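You operate a simulated robot arm through the tools that you are given. There is no shell and no other tool.

You run a simulated two-armed robot. Do the job below in one go: nothing can be reset, and whatever is moved stays where it is left.

## Task
Stop the inlet's drip: fit the new seal ring under the hose union.
Fine: the washer is off; shut the tap first, screw the union down by its ribs, open the tap last.
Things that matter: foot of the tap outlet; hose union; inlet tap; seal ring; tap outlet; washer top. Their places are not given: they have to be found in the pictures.

It is judged by the outcome, as a careful person would: the job done as asked, and still so three seconds after it is handed in. It fails if anything else is knocked over, pushed out of place, dropped, spilled or broken. Lids that push on must go on centred and level and be pressed home; caps that screw on are set level and turned clockwise until they are tight.

## Robot
Two 7-joint arms with fingered hands on one trunk that stands fixed in place. Base frame: the origin is at the foot of the trunk, x ahead of it, y to its left, z up. Readings come in mm, rad, newtons and seconds.
The left shoulder is at [50, 214, 869], the right one opposite. With the tool pointing down near the work surface each hand reaches from about 440 to 900 mm from the base axis, measured 20 degrees to its own side. Payload 3 kg a hand.
The TCP of each hand is the grasp point between the finger pads, 26 mm short of the fingertips. In the tool frame z runs along the fingers and y along their closing line. The gripper opens to 132 mm. The gripper's body begins 73 mm behind the TCP. The gripper is a hand of 3 fingers: y runs from the thumb to the fingers, the wrist lies at [0, 0, -229] in the tool frame, and closing takes about 1.5 s.
Orientation is that of the tool frame in the base frame, as [roll, pitch, yaw] about the fixed x, y, z axes, in that order (R = Rz(yaw) Ry(pitch) Rx(roll)). With the fingers straight down and closing along the base's y, the tool's x points along the base's -x, its y along +y and its z along -z.

## Interface
- The arms move only by the tool nudge_tool. It takes "left_motion", "right_motion" or both (then of equal length, played together; a hand with none holds still); each is a list of rows, each a list of 6 numbers: the shift along the tool's x, y, z in mm, then the turn, a rotation vector about the tool's x, y, z in rad. In form: [[x, y, z, rx, ry, rz], ...]. A call has 1 to 20 rows; each row shifts and turns the commanded pose from where the row before left it, along the tool's axes as they then stand. "left_jaw" and "right_jaw" are, for a hand that has rows, the closure in counts, from 0 (fully open) to 255 (shut), set as the call begins (left out, the last holds). Rows are played at 5 a second. More than 50 mm and 0.15 rad between two rows, or a gripper value outside its range, and nothing of the call is played. Where a pose cannot be reached the arm comes as near as it can. A force on the tool above 90 N (or 10 N above the force at the start of the call, whichever is more), or a blocked arm, ends the call early, and 0.2 s more pass. The fingers move at their own pace (about 72 mm/s each) and stop on an object; they squeeze with about 32 N. The grip force told is the motor's: it shows also when the fingers shut on nothing. Time passes only in rows, and 0.2 s behind the last, so rows that do not move let the fingers close. The reply holds the time, the measured pose of the TCP, the force on the tool along the base axes, the opening and the grip force, in the units named above and with some noise, with the torque about the TCP (base axes, N m) and any sound that the robot's microphone picked up, and new pictures: "views" is both (left out), scene, wrist or none (wrist: the cameras of the hands that moved).
- Cameras (640 x 400 px; columns grow to the right, rows downward): "scene" is now at [35, -17.9, 1508.5]; the picture's right is [-0.21, -0.98, 0.00], its down [-0.56, 0.12, -0.82] and it looks along [0.80, -0.17, -0.58] (base axes); focal length 315 px, centre (320, 200). "left" rides on the left gripper at [-61, 3, -92] in its tool frame; the picture's right is [-0.05, -1.00, 0.00], its down [0.83, -0.04, -0.56] and it looks along [0.55, -0.03, 0.83] (tool axes); focal length 230 px, centre (320, 200). "right" rides on the right gripper at [62, 3, -92] in its tool frame; the picture's right is [-0.05, 1.00, 0.00], its down [-0.83, -0.04, -0.56] and it looks along [-0.55, -0.03, 0.83] (tool axes); focal length 230 px, centre (320, 200).
- finger_targets(finger1, finger2, thumb_bend, hand): sets how far each is bent, from 0 (flat) to 1 (curled in); at 0.3 the hand is open as for a grip, at 0.7 the pads meet at the TCP. One left out holds its place. A second passes; each finger stops where it meets its share of the squeeze, and holds until it gets a number again. A gripper value or a shape takes the hand back. It gives what a move gives, with no picture; readings hold the bend of each and the force on the fingers (four entries, about 0 where the hand has none), thumb and palm.
- set_grasp(shape, hand): the hand has 3 fingers and takes this shape, open, in about a second: jaw (thumb against the fingers, like two jaws); tri (thumb and two fingers); tip (a fingertip pinch); poke (one finger out to press); point (the index stretched); flat (the hand flat); cup (the hand cupped); fist (a fist). The gripper value then closes the fingers along that shape, each until it touches; the sizes above hold for jaw. It gives what a move gives, with no picture.
- turn_head(pan, tilt): turns the head with the scene camera to pan (to the left, within 1.501 rad either way) and tilt (down, from -0.506 to 1.204), counted from straight ahead of the robot. It gives what a move gives, and a new picture of the scene camera.
- probe_pixels(camera, pixels): for up to 12 pixels [column, row] of the newest picture of that camera ("zoom" is the newest enlarged one), the place [x, y, z] in the base frame of the surface seen there, good to about 2 mm. It takes no simulated time.
- close_up(camera, box): a new picture of the part [left, top, right, bottom] of that camera's present view, enlarged. It takes no simulated time.
- sign_off(): hands the job in; it is judged then, once.

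Unless the task says otherwise, let go and move clear before handing in.

The tools are called by a JSON object that holds its "op" and its "data". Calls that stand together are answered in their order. nudge_tool: Moves the arms, as the interface text tells. Its arguments: {"type":"object","properties":{"left_motion":{"type":"array"},"left_jaw":{"type":"number"},"right_motion":{"type":"array"},"right_jaw":{"type":"number"},"views":{"type":"string","enum":["both","scene","wrist","none"]}},"required":[]} The other tools are called the same way: set_grasp (shape, hand) gives the hand a shape; finger_targets (finger1, finger2, thumb_bend, hand) moves the fingers one by one; turn_head (pan, tilt) turns the head that bears the scene camera; probe_pixels (camera, pixels) gives the place of the surface under pixels of a picture; close_up (camera, box) takes an enlarged picture of a part of a camera's view; sign_off () hands the job in.

At the start:

```text
t: 0.0
left_eef_pos: [436.1, 22.9, 1223.9]
left_orientation: [-3.141, 0.0, 2.769]
left_ft_force: [-1.3, -0.1, -0.3]
left_wrist_torque: [0.03, 0.02, -0.03]
left_width: 132.0
left_grasp_force: 0.1
left_shape: jaw
left_bend: [0.3, 0.3, 0.3]
left_finger forces: [0.0, 0.0, 0.1, 0.0, 0.1, 0.0]
right_eef_pos: [350.9, -401.4, 1224.4]
right_orientation: [3.141, 0.0, 2.767]
right_ft_force: [-0.7, -0.5, 0.3]
right_wrist_torque: [0.02, 0.02, -0.01]
right_width: 131.8
right_grasp_force: 0.1
right_shape: jaw
right_bend: [0.3, 0.3, 0.3]
right_finger forces: [0.1, 0.0, 0.0, 0.0, 0.1, 0.1]
head pan, tilt: [-0.213, 0.616]
```

scene: 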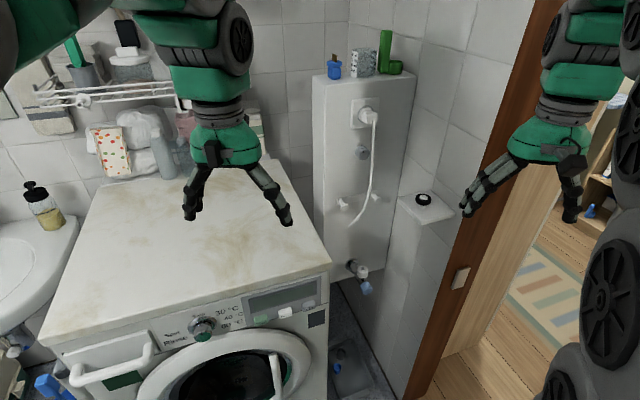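
right: 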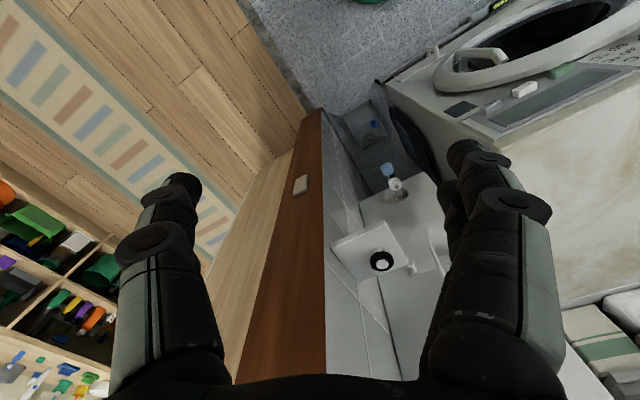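
left: 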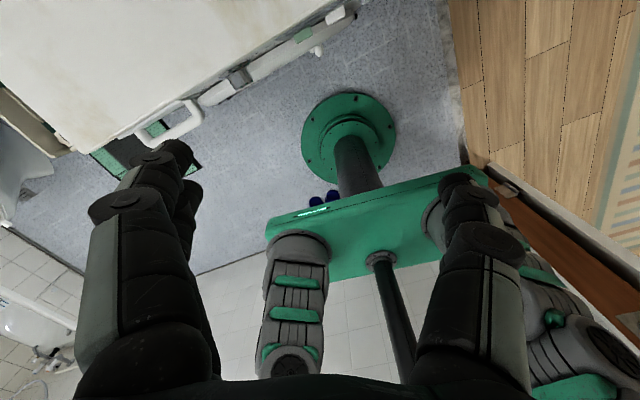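

The scene shows a tap with a blue part near (360,275) and a black ring on a white ledge near (423,198). I'll enlarge both areas.

{"op": "close_up", "data": {"camera": "scene", "box": [320, 240, 400, 300]}}

{"op": "close_up", "data": {"camera": "scene", "box": [380, 170, 476, 230]}}

{"op": "close_up", "data": {"camera": "right", "box": [320, 100, 480, 290]}}

{"op": "close_up", "data": {"camera": "scene", "box": [300, 100, 440, 400]}}

```text
6.67 times, centred on (360, 270) of scene
```

zoom: 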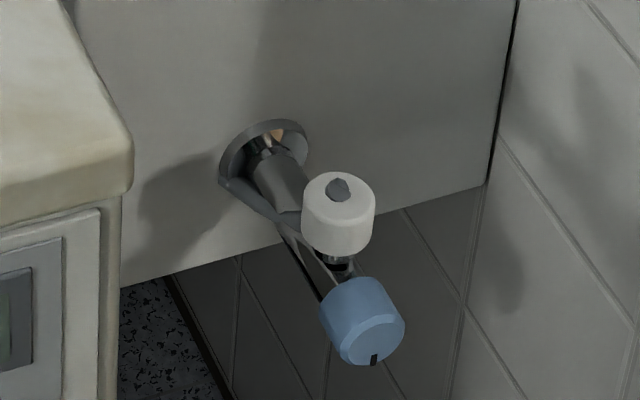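

```text
6.67 times, centred on (428, 200) of scene
```

zoom: 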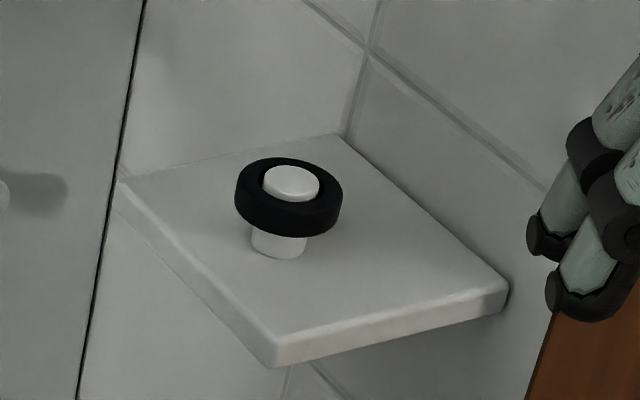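

```text
2.11 times, centred on (400, 195) of right
```

zoom: 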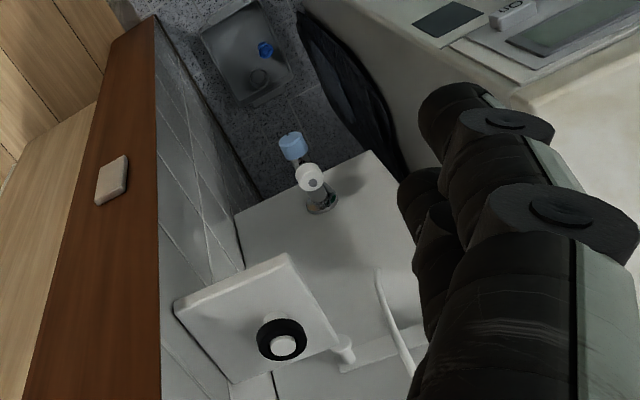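

```text
1.33 times, centred on (370, 250) of scene
```

zoom: 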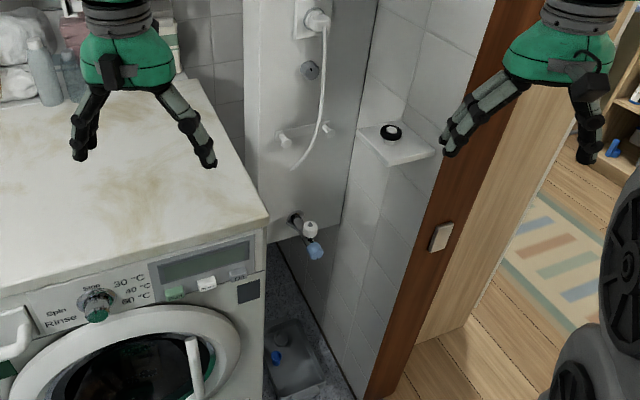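

The tap shows a white part with a grey tip at (362,266) and a blue part at (365,288). The ring sits on a post on the ledge, so I'll look more closely at each and probe positions.

{"op": "close_up", "data": {"camera": "scene", "box": [340, 250, 380, 300]}}

{"op": "close_up", "data": {"camera": "scene", "box": [310, 320, 390, 400]}}

{"op": "close_up", "data": {"camera": "scene", "box": [310, 20, 420, 100]}}

{"op": "close_up", "data": {"camera": "scene", "box": [20, 100, 340, 300]}}

{"op": "probe_pixels", "data": {"camera": "scene", "pixels": [[362, 264], [362, 271], [367, 285], [366, 291], [353, 262], [423, 198], [430, 200], [420, 206], [410, 200], [425, 215], [343, 270], [385, 230]]}}

```text
8.00 times, centred on (360, 275) of scene
```

zoom: 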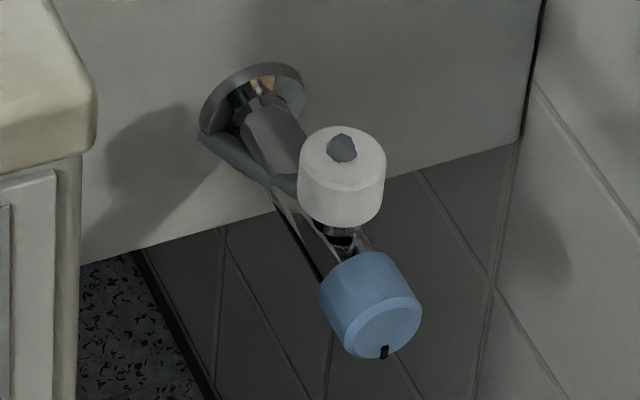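

```text
5.00 times, centred on (350, 360) of scene
```

zoom: 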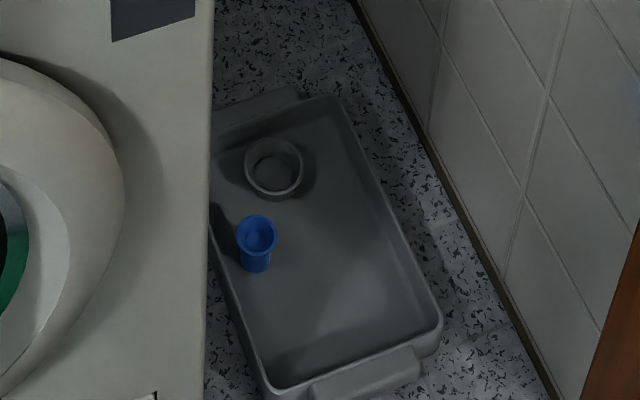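

```text
5.00 times, centred on (365, 60) of scene
```

zoom: 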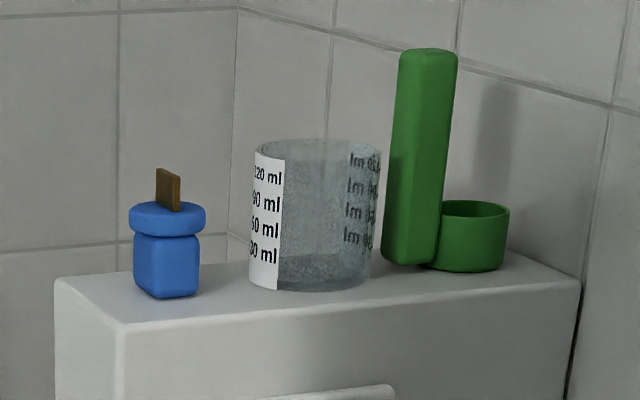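

```text
2.00 times, centred on (180, 200) of scene
```

zoom: 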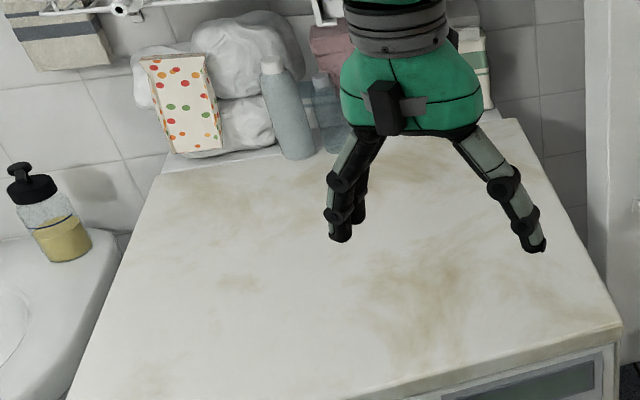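

```text
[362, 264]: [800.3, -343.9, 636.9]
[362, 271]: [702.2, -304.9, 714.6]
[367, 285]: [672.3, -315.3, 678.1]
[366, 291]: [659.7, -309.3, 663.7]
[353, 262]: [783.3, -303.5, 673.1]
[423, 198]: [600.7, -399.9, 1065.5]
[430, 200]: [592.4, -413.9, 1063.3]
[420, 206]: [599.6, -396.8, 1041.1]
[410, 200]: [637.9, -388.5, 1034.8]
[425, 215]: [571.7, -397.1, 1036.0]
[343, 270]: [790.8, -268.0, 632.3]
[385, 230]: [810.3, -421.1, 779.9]
```

I'll zoom into the right wrist camera, which sees the tap from above around (392,180).

{"op": "close_up", "data": {"camera": "right", "box": [375, 155, 415, 205]}}

{"op": "close_up", "data": {"camera": "right", "box": [360, 240, 410, 280]}}

{"op": "probe_pixels", "data": {"camera": "right", "pixels": [[388, 168], [392, 180], [395, 182], [398, 195], [380, 260], [386, 262], [340, 245], [350, 275], [385, 225], [415, 270]]}}

```text
8.00 times, centred on (395, 180) of right
```

zoom: 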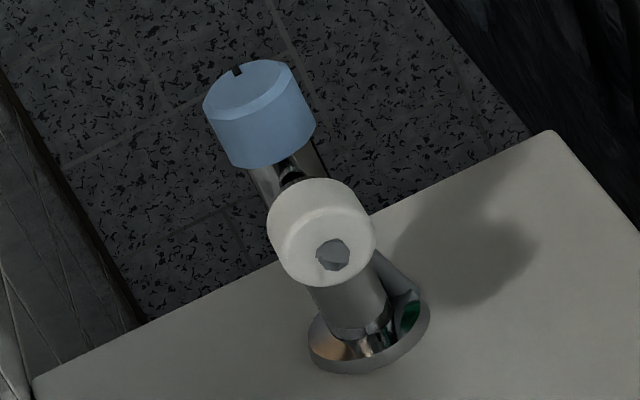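

```text
10.00 times, centred on (385, 260) of right
```

zoom: 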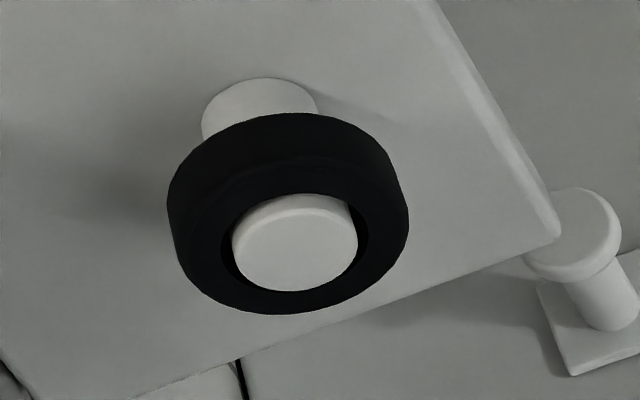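

```text
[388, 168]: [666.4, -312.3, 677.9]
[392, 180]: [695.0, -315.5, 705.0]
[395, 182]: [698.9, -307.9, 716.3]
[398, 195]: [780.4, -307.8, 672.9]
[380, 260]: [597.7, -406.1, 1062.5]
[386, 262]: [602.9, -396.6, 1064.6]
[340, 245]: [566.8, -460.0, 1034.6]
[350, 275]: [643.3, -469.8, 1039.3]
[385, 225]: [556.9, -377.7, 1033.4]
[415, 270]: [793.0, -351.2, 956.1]
```

The union (white, ~[700,-307,716]) sits on an upward outlet, and the blue handle is on the tap's front end at ~[665,-312,672]. I'll map the washer edges and walls around it.

{"op": "turn_head", "data": {"pan": -0.4, "tilt": 0.75}}

```text
t: 0.7
left_eef_pos: [434.9, 23.8, 1224.9]
left_orientation: [-3.142, -0.001, 2.769]
left_ft_force: [0.7, -1.5, -0.6]
left_wrist_torque: [0.01, -0.01, 0.0]
left_width: 131.6
left_grasp_force: 0.0
left_shape: jaw
left_bend: [0.3, 0.3, 0.3]
left_finger forces: [0.0, 0.0, 0.0, 0.1, 0.0, 0.0]
right_eef_pos: [351.9, -400.0, 1225.6]
right_orientation: [-3.141, -0.001, 2.768]
right_ft_force: [-0.7, -0.2, -1.0]
right_wrist_torque: [0.01, -0.03, 0.02]
right_width: 131.8
right_grasp_force: 0.0
right_shape: jaw
right_bend: [0.3, 0.3, 0.3]
right_finger forces: [0.0, 0.0, 0.1, 0.0, 0.1, 0.0]
head pan, tilt: [-0.4, 0.75]
```

scene: 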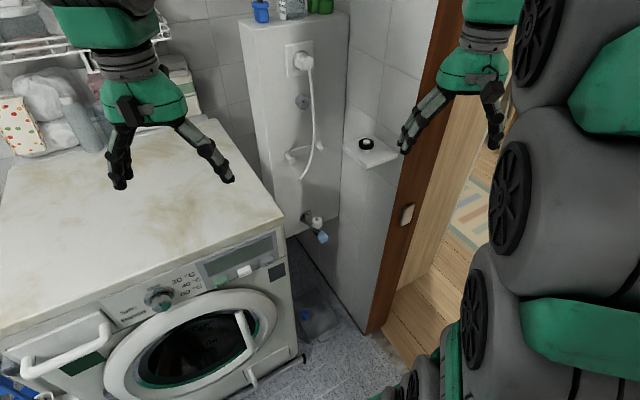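

{"op": "probe_pixels", "data": {"camera": "scene", "pixels": [[282, 214], [245, 130], [200, 240], [283, 250], [310, 262], [300, 310], [330, 280], [345, 230], [380, 220], [240, 242], [343, 147], [397, 156]]}}

{"op": "close_up", "data": {"camera": "scene", "box": [290, 200, 346, 250]}}

{"op": "close_up", "data": {"camera": "scene", "box": [200, 100, 400, 300]}}

```text
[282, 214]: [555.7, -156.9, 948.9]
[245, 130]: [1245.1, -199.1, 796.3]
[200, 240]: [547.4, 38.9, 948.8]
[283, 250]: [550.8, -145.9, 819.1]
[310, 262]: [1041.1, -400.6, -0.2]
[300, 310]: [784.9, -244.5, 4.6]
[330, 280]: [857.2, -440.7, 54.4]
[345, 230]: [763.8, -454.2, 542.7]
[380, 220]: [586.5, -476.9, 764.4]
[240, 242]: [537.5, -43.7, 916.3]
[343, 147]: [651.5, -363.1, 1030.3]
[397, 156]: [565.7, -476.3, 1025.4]
```

```text
8.00 times, centred on (318, 225) of scene
```

zoom: 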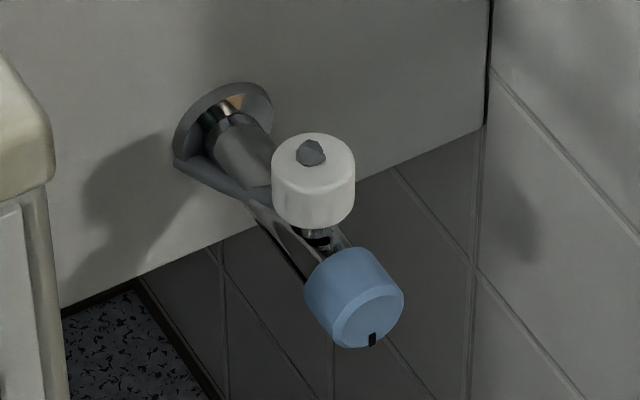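

```text
2.00 times, centred on (300, 200) of scene
```

zoom: 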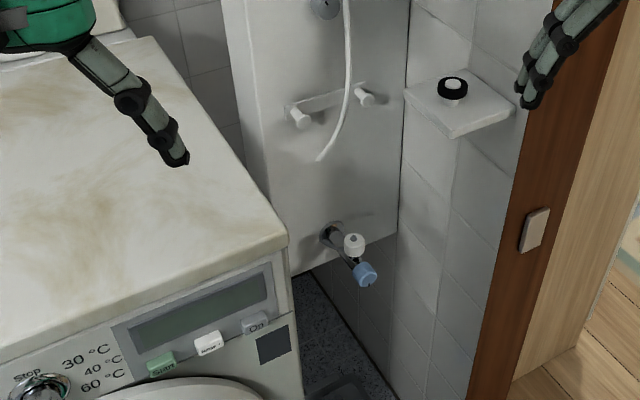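

The washer top is at z≈949 with its right edge near y≈-157. The wall column is at x≈800, so the tap sits in a 280 mm channel. I'll bring the right hand forward, high, to view the tap and ring closely.

{"op": "nudge_tool", "data": {"right_motion": [[-31.5, 34.1, 0, 0, 0, 0], [-31.5, 34.1, 0, 0, 0, 0], [-31.5, 34.1, 0, 0, 0, 0], [-31.5, 34.1, 0, 0, 0, 0], [-31.5, 34.1, 0, 0, 0, 0], [0, 0, 0, 0, 0, -0.13], [0, 0, 0, 0, 0, -0.13], [0, 0, 0, 0, 0, -0.115]]}}

```text
t: 2.5
left_eef_pos: [435.6, 23.1, 1225.0]
left_orientation: [-3.141, -0.001, 2.768]
left_ft_force: [0.5, -0.5, -0.6]
left_wrist_torque: [0.03, 0.01, 0.03]
left_width: 132.1
left_grasp_force: 0.1
left_shape: jaw
left_bend: [0.3, 0.3, 0.3]
left_finger forces: [0.0, 0.0, 0.0, 0.1, 0.0, 0.0]
right_eef_pos: [560.4, -301.4, 1225.6]
right_orientation: [3.141, 0.001, -3.14]
right_ft_force: [0.0, -0.5, 0.5]
right_wrist_torque: [0.0, 0.0, 0.02]
right_width: 131.9
right_grasp_force: 0.0
right_shape: jaw
right_bend: [0.3, 0.3, 0.3]
right_finger forces: [0.0, 0.0, 0.0, 0.1, 0.0, 0.1]
head pan, tilt: [-0.4, 0.75]
```

scene: 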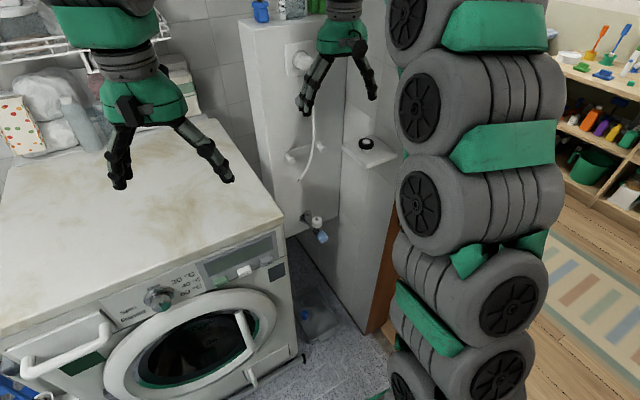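
right: 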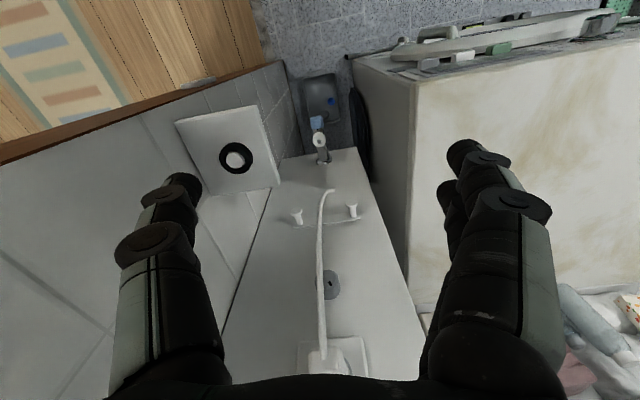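

The right wrist camera now sees the tap at (319,135) and the ring at (236,158). Zooming in on both.

{"op": "close_up", "data": {"camera": "right", "box": [295, 105, 345, 170]}}

{"op": "probe_pixels", "data": {"camera": "zoom", "pixels": [[320, 200]]}}

{"op": "probe_pixels", "data": {"camera": "right", "pixels": [[235, 158], [225, 150], [246, 152], [245, 168], [223, 166], [316, 122], [319, 140], [322, 155], [180, 125], [265, 105], [280, 180], [210, 190]]}}

{"op": "close_up", "data": {"camera": "right", "box": [205, 130, 269, 180]}}

{"op": "probe_pixels", "data": {"camera": "zoom", "pixels": [[310, 290], [140, 290], [480, 290], [310, 130], [310, 440], [260, 240], [350, 330], [310, 200]]}}

```text
6.15 times, centred on (320, 138) of right
```

zoom: 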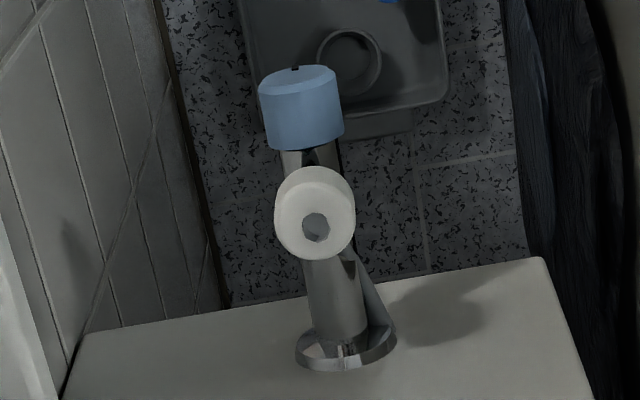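

```text
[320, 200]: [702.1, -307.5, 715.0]
```

```text
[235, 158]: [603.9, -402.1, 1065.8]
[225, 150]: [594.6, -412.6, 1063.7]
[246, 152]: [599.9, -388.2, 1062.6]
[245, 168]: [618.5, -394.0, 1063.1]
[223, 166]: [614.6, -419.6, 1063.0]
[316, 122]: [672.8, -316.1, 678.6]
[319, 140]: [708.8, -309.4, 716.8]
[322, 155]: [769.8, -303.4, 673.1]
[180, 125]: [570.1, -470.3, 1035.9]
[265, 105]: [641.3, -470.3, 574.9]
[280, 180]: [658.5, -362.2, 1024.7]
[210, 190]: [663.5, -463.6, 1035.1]
```

```text
8.00 times, centred on (237, 155) of right
```

zoom: 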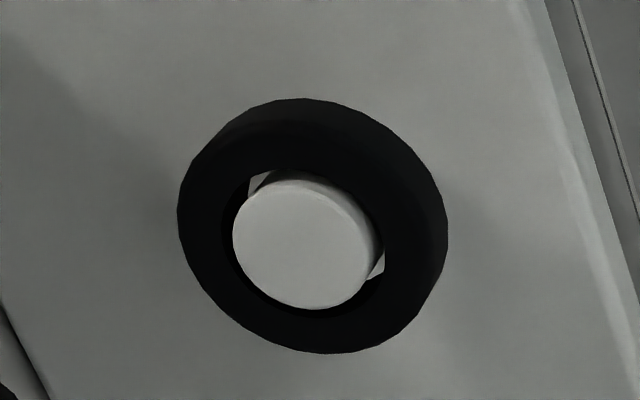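

```text
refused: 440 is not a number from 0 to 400
```

{"op": "probe_pixels", "data": {"camera": "zoom", "pixels": [[310, 240], [200, 200], [425, 260], [300, 120], [325, 335], [210, 120], [400, 150], [430, 240], [186, 210], [320, 348], [305, 101], [443, 225]]}}

{"op": "close_up", "data": {"camera": "scene", "box": [340, 125, 390, 165]}}

{"op": "probe_pixels", "data": {"camera": "zoom", "pixels": [[320, 130], [320, 180], [300, 200], [330, 210], [340, 165], [250, 150]]}}

{"op": "close_up", "data": {"camera": "scene", "box": [304, 206, 334, 246]}}

{"op": "probe_pixels", "data": {"camera": "scene", "pixels": [[314, 218], [320, 218], [317, 224], [317, 216], [322, 236], [326, 240], [317, 226], [318, 229], [315, 222], [319, 231], [310, 219], [308, 215]]}}

```text
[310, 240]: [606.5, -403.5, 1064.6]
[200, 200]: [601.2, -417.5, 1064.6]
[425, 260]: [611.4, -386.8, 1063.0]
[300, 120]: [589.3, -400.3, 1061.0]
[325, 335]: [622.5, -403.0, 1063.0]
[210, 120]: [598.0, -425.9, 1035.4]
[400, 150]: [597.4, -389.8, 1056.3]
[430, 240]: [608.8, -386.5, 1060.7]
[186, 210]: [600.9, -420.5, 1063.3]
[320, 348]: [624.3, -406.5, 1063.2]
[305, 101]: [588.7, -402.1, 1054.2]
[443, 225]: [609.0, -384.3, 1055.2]
```

```text
10.00 times, centred on (365, 145) of scene
```

zoom: 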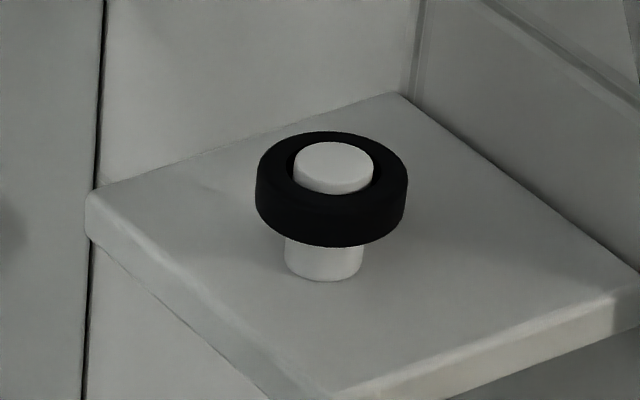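

```text
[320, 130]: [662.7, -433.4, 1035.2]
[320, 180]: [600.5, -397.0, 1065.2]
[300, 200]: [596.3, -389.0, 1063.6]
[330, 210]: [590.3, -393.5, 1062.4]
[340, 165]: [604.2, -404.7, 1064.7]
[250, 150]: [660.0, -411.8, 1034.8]
```

```text
10.00 times, centred on (319, 226) of scene
```

zoom: 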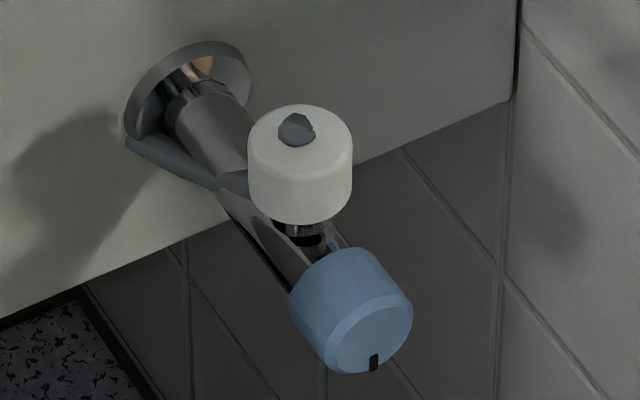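

```text
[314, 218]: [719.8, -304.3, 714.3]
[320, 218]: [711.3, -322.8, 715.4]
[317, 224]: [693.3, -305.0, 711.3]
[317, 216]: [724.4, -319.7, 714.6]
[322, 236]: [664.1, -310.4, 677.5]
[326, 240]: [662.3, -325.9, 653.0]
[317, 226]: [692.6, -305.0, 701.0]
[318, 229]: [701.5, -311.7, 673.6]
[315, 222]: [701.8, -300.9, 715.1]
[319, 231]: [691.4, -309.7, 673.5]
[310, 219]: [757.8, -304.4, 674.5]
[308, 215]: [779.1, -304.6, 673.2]
```

{"op": "probe_pixels", "data": {"camera": "zoom", "pixels": [[372, 335], [330, 330], [408, 320], [375, 360], [300, 310], [350, 255], [300, 110], [253, 150], [349, 150], [300, 215], [300, 160], [298, 130]]}}

{"op": "close_up", "data": {"camera": "right", "box": [304, 110, 336, 150]}}

{"op": "probe_pixels", "data": {"camera": "zoom", "pixels": [[310, 320], [320, 200], [230, 300], [390, 300], [310, 390], [250, 100], [400, 90], [310, 50], [330, 120], [240, 60], [395, 50], [320, 350]]}}

```text
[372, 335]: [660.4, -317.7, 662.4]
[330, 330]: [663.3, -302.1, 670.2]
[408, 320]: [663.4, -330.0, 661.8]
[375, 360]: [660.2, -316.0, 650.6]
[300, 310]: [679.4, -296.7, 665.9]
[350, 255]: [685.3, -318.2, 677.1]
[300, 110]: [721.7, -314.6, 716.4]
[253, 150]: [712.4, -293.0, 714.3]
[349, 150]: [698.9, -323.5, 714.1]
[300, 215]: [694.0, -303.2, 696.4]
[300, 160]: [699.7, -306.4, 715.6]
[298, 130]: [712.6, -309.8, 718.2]
```

```text
10.00 times, centred on (320, 130) of right
```

zoom: 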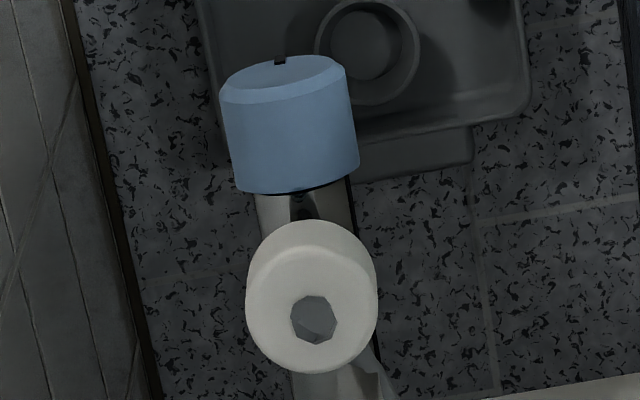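

```text
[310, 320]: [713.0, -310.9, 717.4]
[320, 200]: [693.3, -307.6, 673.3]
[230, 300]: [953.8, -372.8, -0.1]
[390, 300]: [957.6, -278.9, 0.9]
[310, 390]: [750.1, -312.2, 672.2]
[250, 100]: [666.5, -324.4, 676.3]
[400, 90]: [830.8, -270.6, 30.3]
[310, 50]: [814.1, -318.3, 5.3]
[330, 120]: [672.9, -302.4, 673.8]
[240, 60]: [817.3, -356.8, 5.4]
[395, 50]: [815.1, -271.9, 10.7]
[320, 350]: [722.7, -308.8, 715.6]
```

The union centre is about (711,-311) with its top at 716. The knob axis is about y=-313, z=659, with its front face at x≈660 and mark at 6 o'clock. I'll back off slightly and pitch the right hand to point along +x.

{"op": "nudge_tool", "data": {"right_motion": [[30, 0, 0, 0, 0, 0], [40, 0, 0, 0, 0, 0], [0, 0, 0, 0, -0.145, 0], [0, 0, 0, 0, -0.145, 0], [0, 0, 0, 0, -0.145, 0], [0, 0, 0, 0, -0.145, 0], [0, 0, 0, 0, -0.145, 0], [0, 0, 0, 0, -0.145, 0], [0, 0, 0, 0, -0.145, 0], [0, 0, 0, 0, -0.145, 0], [0, 0, 0, 0, -0.145, 0], [0, 0, 0, 0, -0.145, 0], [0, 0, 0, 0, -0.121, 0]]}}

```text
t: 5.3
left_eef_pos: [436.0, 22.9, 1224.4]
left_orientation: [3.14, -0.001, 2.767]
left_ft_force: [0.3, -0.2, -0.5]
left_wrist_torque: [0.0, 0.0, 0.02]
left_width: 132.1
left_grasp_force: 0.1
left_shape: jaw
left_bend: [0.3, 0.3, 0.3]
left_finger forces: [0.1, 0.0, 0.0, 0.1, 0.0, 0.1]
right_eef_pos: [486.5, -318.3, 1275.0]
right_orientation: [-3.101, 1.305, -3.114]
right_ft_force: [0.3, -0.2, -0.5]
right_wrist_torque: [0.01, -0.01, 0.01]
right_width: 131.7
right_grasp_force: 0.0
right_shape: jaw
right_bend: [0.3, 0.3, 0.3]
right_finger forces: [0.1, 0.0, 0.0, 0.0, 0.0, 0.0]
right hand out of reach, approached as far as the arm can: row 11, 12, 13
head pan, tilt: [-0.4, 0.75]
```

scene: 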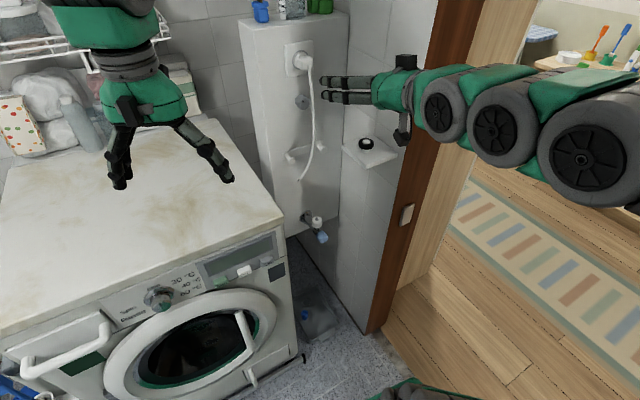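
right: 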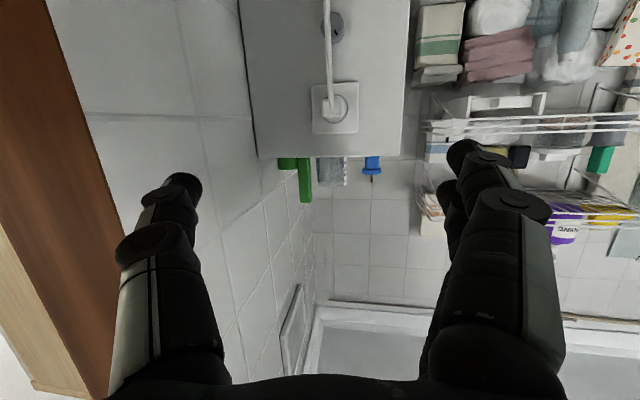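

The hand came within about 15° of horizontal, limited by reach at this height. Lowering should ease that, so I'll descend in stages with x kept short of the ledge.

{"op": "nudge_tool", "data": {"right_motion": [[40, 0, 0, 0, 0, 0], [40, 0, 0, 0, 0, 0], [40, 0, 0, 0, 0, 0], [40, 0, 0, 0, 0, 0], [40, 0, 0, 0, 0, 0], [40, 0, 0, 0, 0, 0]]}}

```text
t: 6.7
left_eef_pos: [435.8, 23.5, 1224.5]
left_orientation: [-3.14, -0.001, 2.77]
left_ft_force: [-0.7, 0.1, 0.3]
left_wrist_torque: [-0.01, -0.02, -0.01]
left_width: 131.7
left_grasp_force: 0.0
left_shape: jaw
left_bend: [0.3, 0.3, 0.3]
left_finger forces: [0.0, 0.1, 0.1, 0.0, 0.1, 0.0]
right_eef_pos: [506.8, -383.9, 1227.8]
right_orientation: [-3.103, 1.301, -3.119]
right_ft_force: [0.2, -0.9, 1.0]
right_wrist_torque: [-0.03, 0.0, 0.01]
right_width: 131.8
right_grasp_force: 0.0
right_shape: jaw
right_bend: [0.3, 0.3, 0.3]
right_finger forces: [0.0, 0.1, 0.0, 0.0, 0.1, 0.0]
right hand out of reach, approached as far as the arm can: row 1, 2, 3, 4, 5, 6
head pan, tilt: [-0.4, 0.75]
```

scene: 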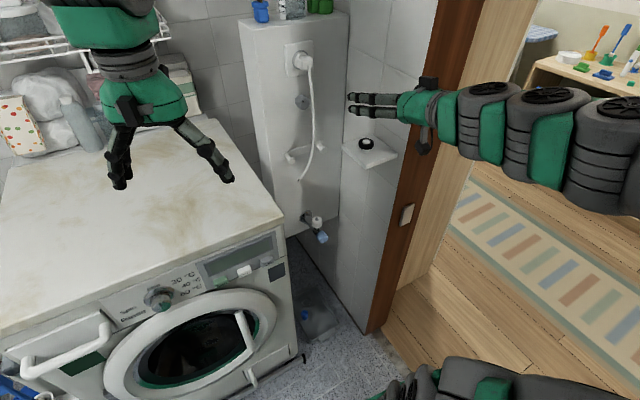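
right: 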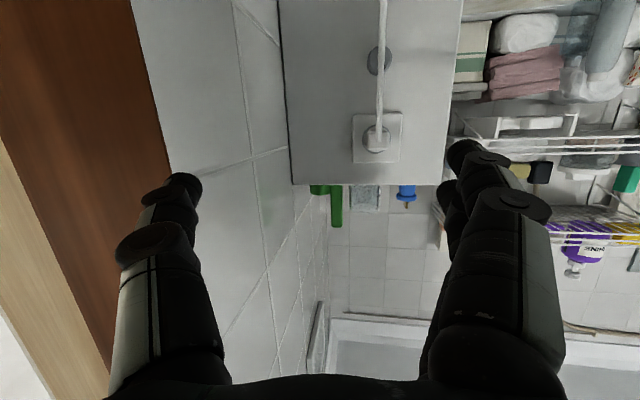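

The solver got stuck against a joint limit in this posture. I'll un-pitch part way to free it, then lower with the hand slanted.

{"op": "nudge_tool", "data": {"right_motion": [[0, 0, 0, 0, 0.14, 0], [0, 0, 0, 0, 0.14, 0], [0, 0, 0, 0, 0.14, 0], [0, 0, 0, 0, 0.14, 0], [0, 0, 0, 0, 0.14, 0]]}}

```text
t: 7.9
left_eef_pos: [436.4, 23.3, 1224.6]
left_orientation: [3.142, 0.0, 2.768]
left_ft_force: [-0.1, 0.3, -0.5]
left_wrist_torque: [0.03, 0.01, 0.02]
left_width: 131.9
left_grasp_force: 0.0
left_shape: jaw
left_bend: [0.3, 0.3, 0.3]
left_finger forces: [0.0, 0.0, 0.0, 0.0, 0.0, 0.0]
right_eef_pos: [509.9, -385.2, 1227.9]
right_orientation: [-3.126, 0.603, 3.135]
right_ft_force: [-0.7, 0.5, -0.2]
right_wrist_torque: [0.03, -0.05, -0.02]
right_width: 132.0
right_grasp_force: 0.2
right_shape: jaw
right_bend: [0.3, 0.3, 0.3]
right_finger forces: [0.0, 0.1, 0.1, 0.0, 0.0, 0.0]
head pan, tilt: [-0.4, 0.75]
```

scene: 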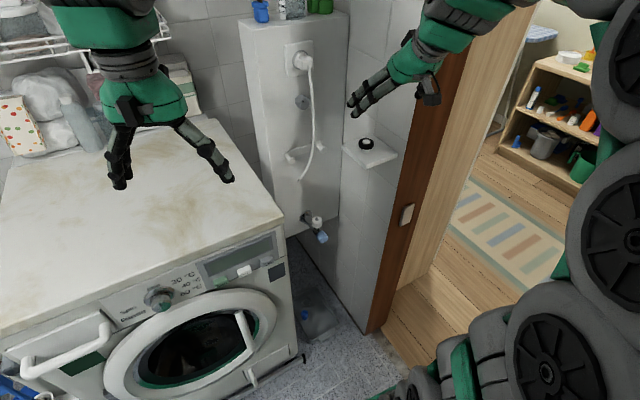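
right: 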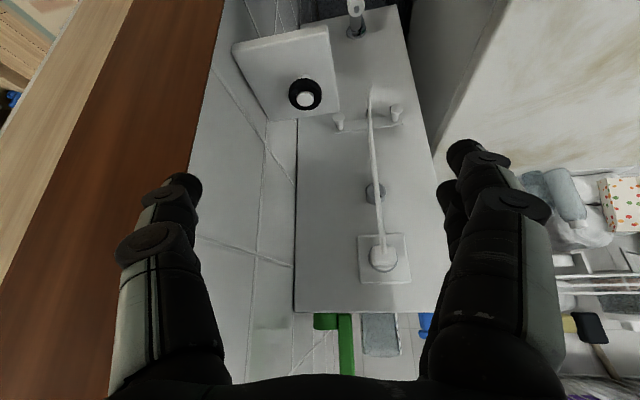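

The pose is now 35° from vertical at (510,-385,1228), and the solver works again. I'll lower to about z=760 in front of the channel, keeping clear of the ledge.

{"op": "nudge_tool", "data": {"right_motion": [[25.6, 7.7, 34, 0, 0, 0], [25.6, 7.7, 34, 0, 0, 0], [25.6, 7.7, 34, 0, 0, 0], [25.6, 7.7, 34, 0, 0, 0], [25.6, 7.7, 34, 0, 0, 0], [25.6, 7.7, 34, 0, 0, 0], [25.6, 7.7, 34, 0, 0, 0], [25.6, 7.7, 34, 0, 0, 0], [25.6, 7.7, 34, 0, 0, 0], [25.6, 7.7, 34, 0, 0, 0], [25.6, 7.7, 34, 0, 0, 0]]}}

```text
t: 10.3
left_eef_pos: [435.3, 22.9, 1224.9]
left_orientation: [-3.141, -0.001, 2.769]
left_ft_force: [0.5, 0.2, -0.1]
left_wrist_torque: [-0.01, 0.0, -0.02]
left_width: 131.7
left_grasp_force: 0.1
left_shape: jaw
left_bend: [0.3, 0.3, 0.3]
left_finger forces: [0.0, 0.0, 0.1, 0.0, 0.1, 0.0]
right_eef_pos: [515.8, -340.1, 938.3]
right_orientation: [-3.13, 0.6, 3.136]
right_ft_force: [-0.7, 0.3, 0.1]
right_wrist_torque: [0.01, -0.02, 0.0]
right_width: 131.7
right_grasp_force: 0.0
right_shape: jaw
right_bend: [0.3, 0.3, 0.3]
right_finger forces: [0.1, 0.1, 0.0, 0.0, 0.0, 0.0]
right hand out of reach, approached as far as the arm can: row 7, 8, 9, 10, 11
head pan, tilt: [-0.4, 0.75]
```

scene: 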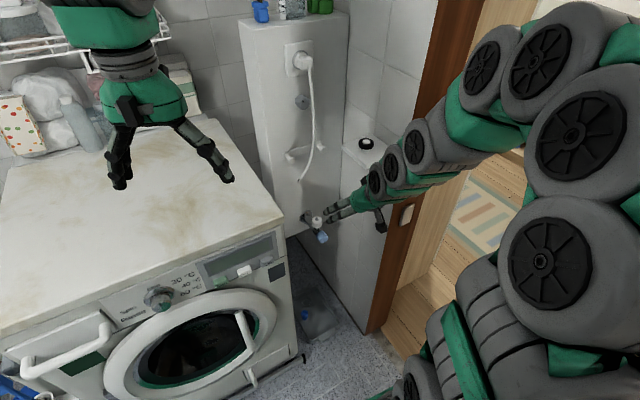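
right: 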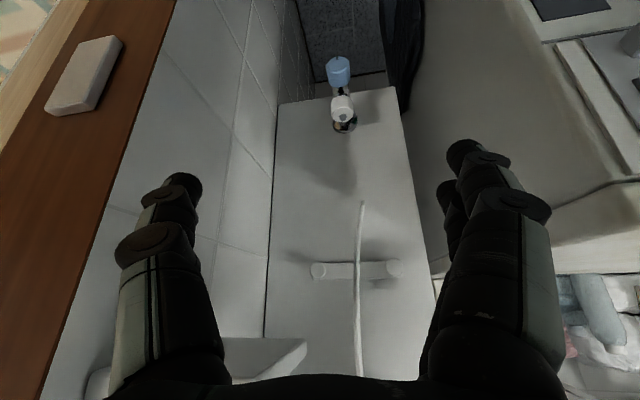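

The wrist cannot come closer than about 440 mm to the shoulder, so a fully horizontal grasp is out. I'll use this ~55° slanted hand with the fingers straddling the knob in y, and roll it about the knob axis in strokes. Now moving to the pre-grasp pose above the knob.

{"op": "nudge_tool", "data": {"right_motion": [[0, 13, 0, 0, 0, 0], [0, 14, 0, 0, 0, 0], [4.8, 0, 41.4, 0, 0, 0], [4.8, 0, 41.4, 0, 0, 0], [4.8, 0, 41.4, 0, 0, 0], [4.8, 0, 41.4, 0, 0, 0], [4.8, 0, 41.4, 0, 0, 0]]}}

```text
t: 11.9
left_eef_pos: [436.0, 22.7, 1224.9]
left_orientation: [-3.14, 0.001, 2.768]
left_ft_force: [-0.6, -0.1, -0.5]
left_wrist_torque: [-0.01, 0.0, 0.03]
left_width: 132.3
left_grasp_force: 0.1
left_shape: jaw
left_bend: [0.3, 0.3, 0.3]
left_finger forces: [0.0, 0.0, 0.1, 0.1, 0.1, 0.1]
right_eef_pos: [618.7, -328.3, 758.6]
right_orientation: [-3.129, 0.604, 3.137]
right_ft_force: [-1.0, -0.4, 0.1]
right_wrist_torque: [0.03, -0.01, 0.0]
right_width: 132.0
right_grasp_force: 0.1
right_shape: jaw
right_bend: [0.3, 0.3, 0.3]
right_finger forces: [0.0, 0.1, 0.1, 0.0, 0.1, 0.0]
right hand out of reach, approached as far as the arm can: row 1, 2
head pan, tilt: [-0.4, 0.75]
```

scene: 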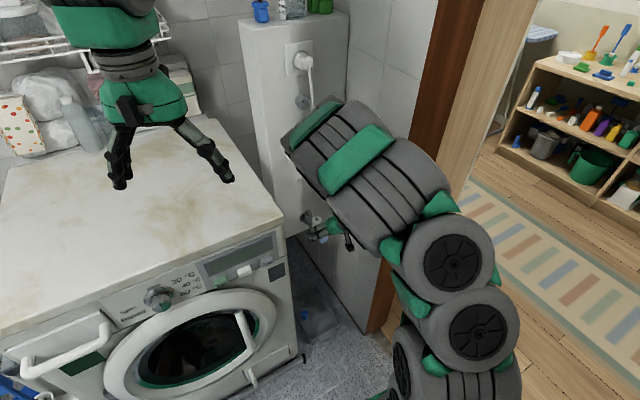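
right: 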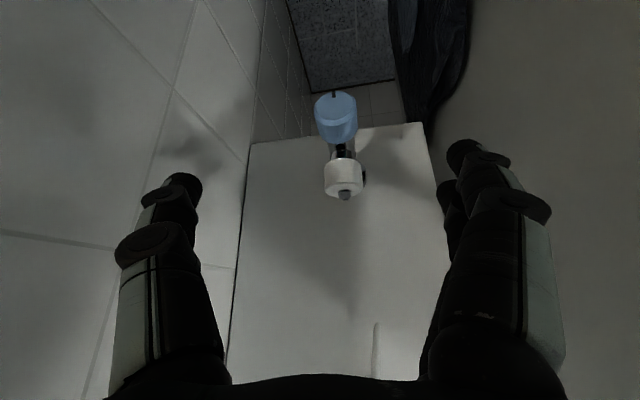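

The hand is now at (619,-328,759) with no contact. I'll take precise measurements of the knob (336,118) and union (344,175) from the wrist camera.

{"op": "close_up", "data": {"camera": "right", "box": [296, 80, 392, 210]}}

{"op": "probe_pixels", "data": {"camera": "right", "pixels": [[316, 118], [356, 118], [336, 120], [336, 110], [318, 102], [353, 102], [336, 140], [334, 98], [344, 175], [327, 180], [360, 180], [345, 160]]}}

```text
3.08 times, centred on (344, 145) of right
```

zoom: 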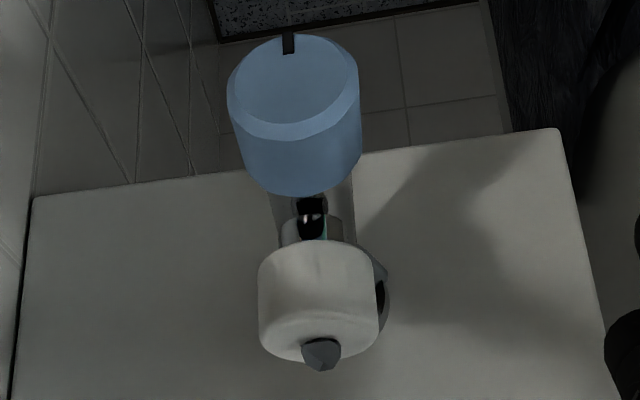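

```text
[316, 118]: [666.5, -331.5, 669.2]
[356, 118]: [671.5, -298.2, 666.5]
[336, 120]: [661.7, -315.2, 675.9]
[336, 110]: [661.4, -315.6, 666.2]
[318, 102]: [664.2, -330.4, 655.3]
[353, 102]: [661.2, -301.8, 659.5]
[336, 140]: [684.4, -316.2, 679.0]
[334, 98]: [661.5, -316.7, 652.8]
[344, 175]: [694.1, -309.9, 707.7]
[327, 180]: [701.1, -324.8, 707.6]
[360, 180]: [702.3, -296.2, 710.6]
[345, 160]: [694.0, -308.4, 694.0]
```

The knob centre measures about (674,-315,659), with the tap axis skewed ~5° in yaw. I'll descend to straddle it and align the yaw.

{"op": "nudge_tool", "data": {"right_motion": [[0, 13.3, 0, 0, 0, 0], [3.7, 0, 37.7, 0, 0, 0], [3.7, 0, 37.7, 0, 0, 0], [3.7, 0, 37.7, 0, 0, 0], [0, 0, 0, -0.051, 0, -0.074]]}}

```text
t: 13.1
left_eef_pos: [436.3, 21.7, 1225.3]
left_orientation: [-3.141, 0.001, 2.769]
left_ft_force: [0.9, -0.4, 0.7]
left_wrist_torque: [0.02, 0.05, 0.02]
left_width: 132.1
left_grasp_force: 0.0
left_shape: jaw
left_bend: [0.3, 0.3, 0.3]
left_finger forces: [0.1, 0.0, 0.0, 0.0, 0.0, 0.1]
right_eef_pos: [675.8, -314.2, 657.5]
right_orientation: [-3.129, 0.604, -3.058]
right_ft_force: [0.2, -0.4, -0.1]
right_wrist_torque: [-0.03, 0.01, 0.01]
right_width: 132.2
right_grasp_force: 0.1
right_shape: jaw
right_bend: [0.3, 0.3, 0.3]
right_finger forces: [0.0, 0.1, 0.0, 0.0, 0.0, 0.0]
head pan, tilt: [-0.4, 0.75]
```

scene: 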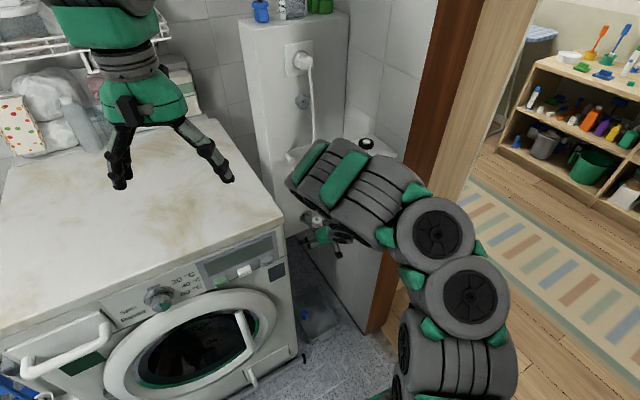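
right: 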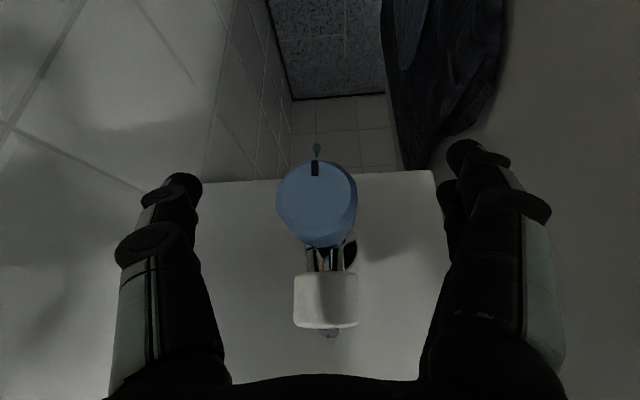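

The hand straddles the knob, its mark is at the bottom (315,168), and a drip is visible below. I'll tilt left 0.35 rad about the tap axis and grip the knob.

{"op": "nudge_tool", "data": {"right_motion": [[0, 0, 0, 0.0964, 0, -0.0663], [0, 0, 0, 0.0964, 0, -0.0663], [0, 0, 0, 0.0964, 0, -0.0663]], "views": "wrist"}}

{"op": "nudge_tool", "data": {"right_motion": [[0, 0, 0, 0, 0, 0], [0, 0, 0, 0, 0, 0], [0, 0, 0, 0, 0, 0], [0, 0, 0, 0, 0, 0], [0, 0, 0, 0, 0, 0], [0, 0, 0, 0, 0, 0], [0, 0, 0, 0, 0, 0], [0, 0, 0, 0, 0, 0]], "right_jaw": 255}}

```text
t: 13.9
left_eef_pos: [436.1, 23.4, 1226.1]
left_orientation: [-3.141, 0.0, 2.769]
left_ft_force: [-1.2, -0.7, 0.8]
left_wrist_torque: [0.01, -0.01, 0.0]
left_width: 132.2
left_grasp_force: 0.0
left_shape: jaw
left_bend: [0.3, 0.3, 0.3]
left_finger forces: [0.1, 0.0, 0.0, 0.0, 0.1, 0.0]
right_eef_pos: [675.0, -315.6, 656.5]
right_orientation: [-2.709, 0.558, -2.825]
right_ft_force: [-0.4, 0.2, 0.1]
right_wrist_torque: [0.03, -0.03, -0.02]
right_width: 131.9
right_grasp_force: 0.1
right_shape: jaw
right_bend: [0.3, 0.3, 0.3]
right_finger forces: [0.1, 0.0, 0.0, 0.1, 0.1, 0.0]
head pan, tilt: [-0.4, 0.75]
```

right: 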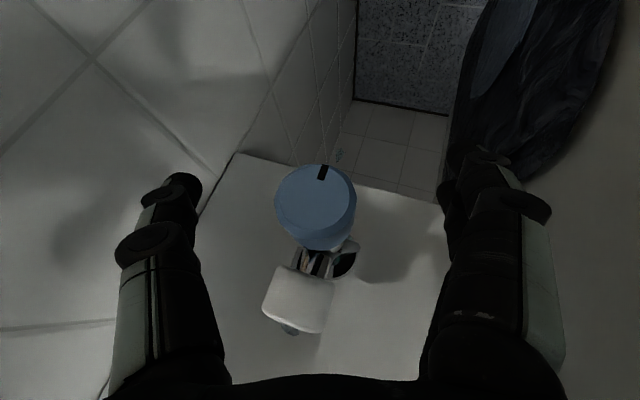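

```text
t: 15.7
left_eef_pos: [436.2, 22.8, 1223.1]
left_orientation: [3.14, 0.001, 2.768]
left_ft_force: [0.4, 0.2, -0.2]
left_wrist_torque: [-0.01, 0.01, 0.02]
left_width: 132.1
left_grasp_force: 0.1
left_shape: jaw
left_bend: [0.3, 0.3, 0.3]
left_finger forces: [0.1, 0.0, 0.0, 0.1, 0.0, 0.0]
right_eef_pos: [675.3, -316.0, 657.4]
right_orientation: [-2.71, 0.559, -2.826]
right_ft_force: [13.2, -7.9, -22.0]
right_wrist_torque: [0.11, 0.0, -0.07]
right_width: 11.7
right_grasp_force: 31.8
right_shape: jaw
right_bend: [0.68, 0.72, 0.72]
right_finger forces: [15.1, 15.6, 0.0, 0.0, 31.2, 0.1]
head pan, tilt: [-0.4, 0.75]
```

scene: 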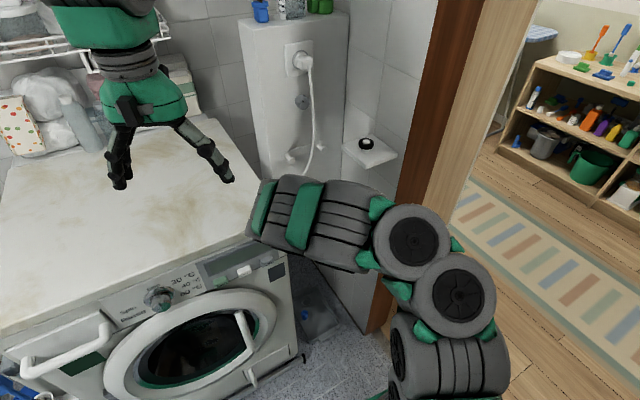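
right: 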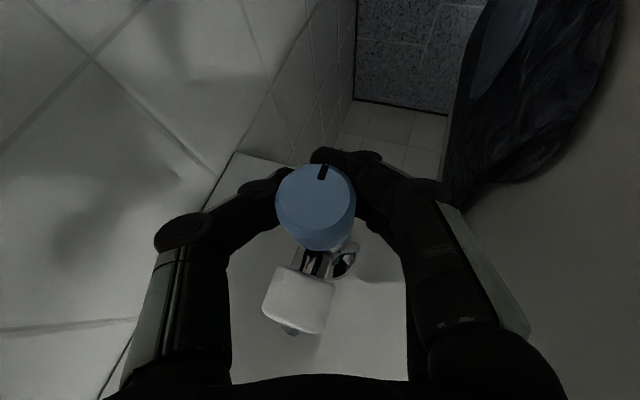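

The grip holds on the knob (thumb 31 N, fingers 15+15 N). Now I'll turn clockwise about the tap axis to close.

{"op": "nudge_tool", "data": {"right_motion": [[0, 0, 0, -0.1099, 0, 0.0756], [0, 0, 0, -0.1099, 0, 0.0756], [0, 0, 0, -0.1099, 0, 0.0756]], "views": "wrist"}}

```text
t: 16.5
left_eef_pos: [437.2, 22.8, 1224.7]
left_orientation: [3.141, 0.0, 2.768]
left_ft_force: [0.4, 0.1, -0.4]
left_wrist_torque: [-0.01, 0.02, 0.02]
left_width: 132.2
left_grasp_force: 0.1
left_shape: jaw
left_bend: [0.3, 0.3, 0.3]
left_finger forces: [0.0, 0.1, 0.1, 0.1, 0.0, 0.0]
right_eef_pos: [673.5, -313.9, 657.0]
right_orientation: [3.092, 0.602, -3.094]
right_ft_force: [5.9, -1.1, -26.5]
right_wrist_torque: [-0.05, 0.16, -0.09]
right_width: 10.6
right_grasp_force: 31.7
right_shape: jaw
right_bend: [0.68, 0.72, 0.73]
right_finger forces: [16.1, 17.8, 0.0, 0.0, 29.6, 0.1]
head pan, tilt: [-0.4, 0.75]
```

right: 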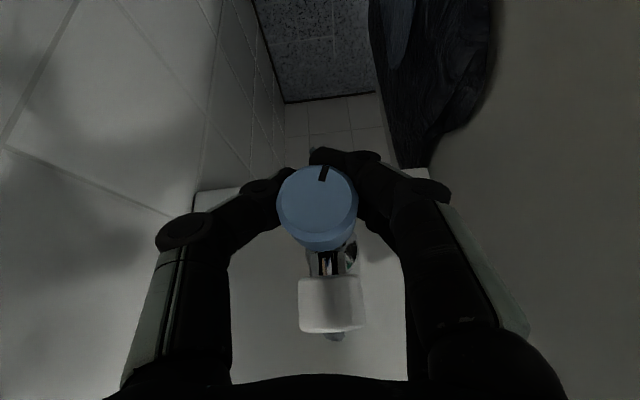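

The knob is turning with the hand, since the mark stays fixed relative to the fingers. Continuing clockwise.

{"op": "nudge_tool", "data": {"right_motion": [[0, 0, 0, -0.1099, 0, 0.0756], [0, 0, 0, -0.1099, 0, 0.0756], [0, 0, 0, -0.1099, 0, 0.0756]]}}

```text
t: 17.3
left_eef_pos: [436.4, 23.9, 1225.0]
left_orientation: [-3.139, 0.0, 2.768]
left_ft_force: [0.2, 0.1, -0.2]
left_wrist_torque: [0.03, -0.01, -0.01]
left_width: 132.0
left_grasp_force: 0.0
left_shape: jaw
left_bend: [0.3, 0.3, 0.3]
left_finger forces: [0.1, 0.1, 0.1, 0.0, 0.0, 0.0]
right_eef_pos: [674.6, -312.8, 655.5]
right_orientation: [2.622, 0.537, 2.937]
right_ft_force: [1.1, 10.1, -28.4]
right_wrist_torque: [-0.18, 0.31, -0.01]
right_width: 10.0
right_grasp_force: 31.7
right_shape: jaw
right_bend: [0.68, 0.71, 0.73]
right_finger forces: [16.6, 20.5, 0.0, 0.0, 28.9, 0.0]
head pan, tilt: [-0.4, 0.75]
```

scene: 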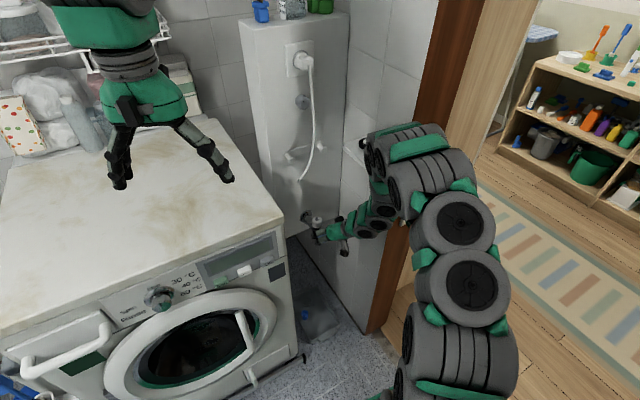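
right: 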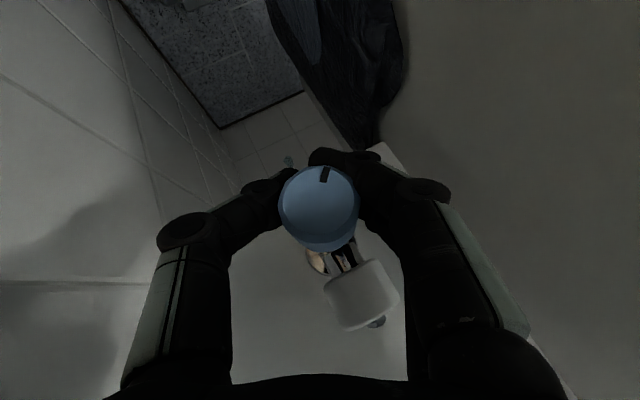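

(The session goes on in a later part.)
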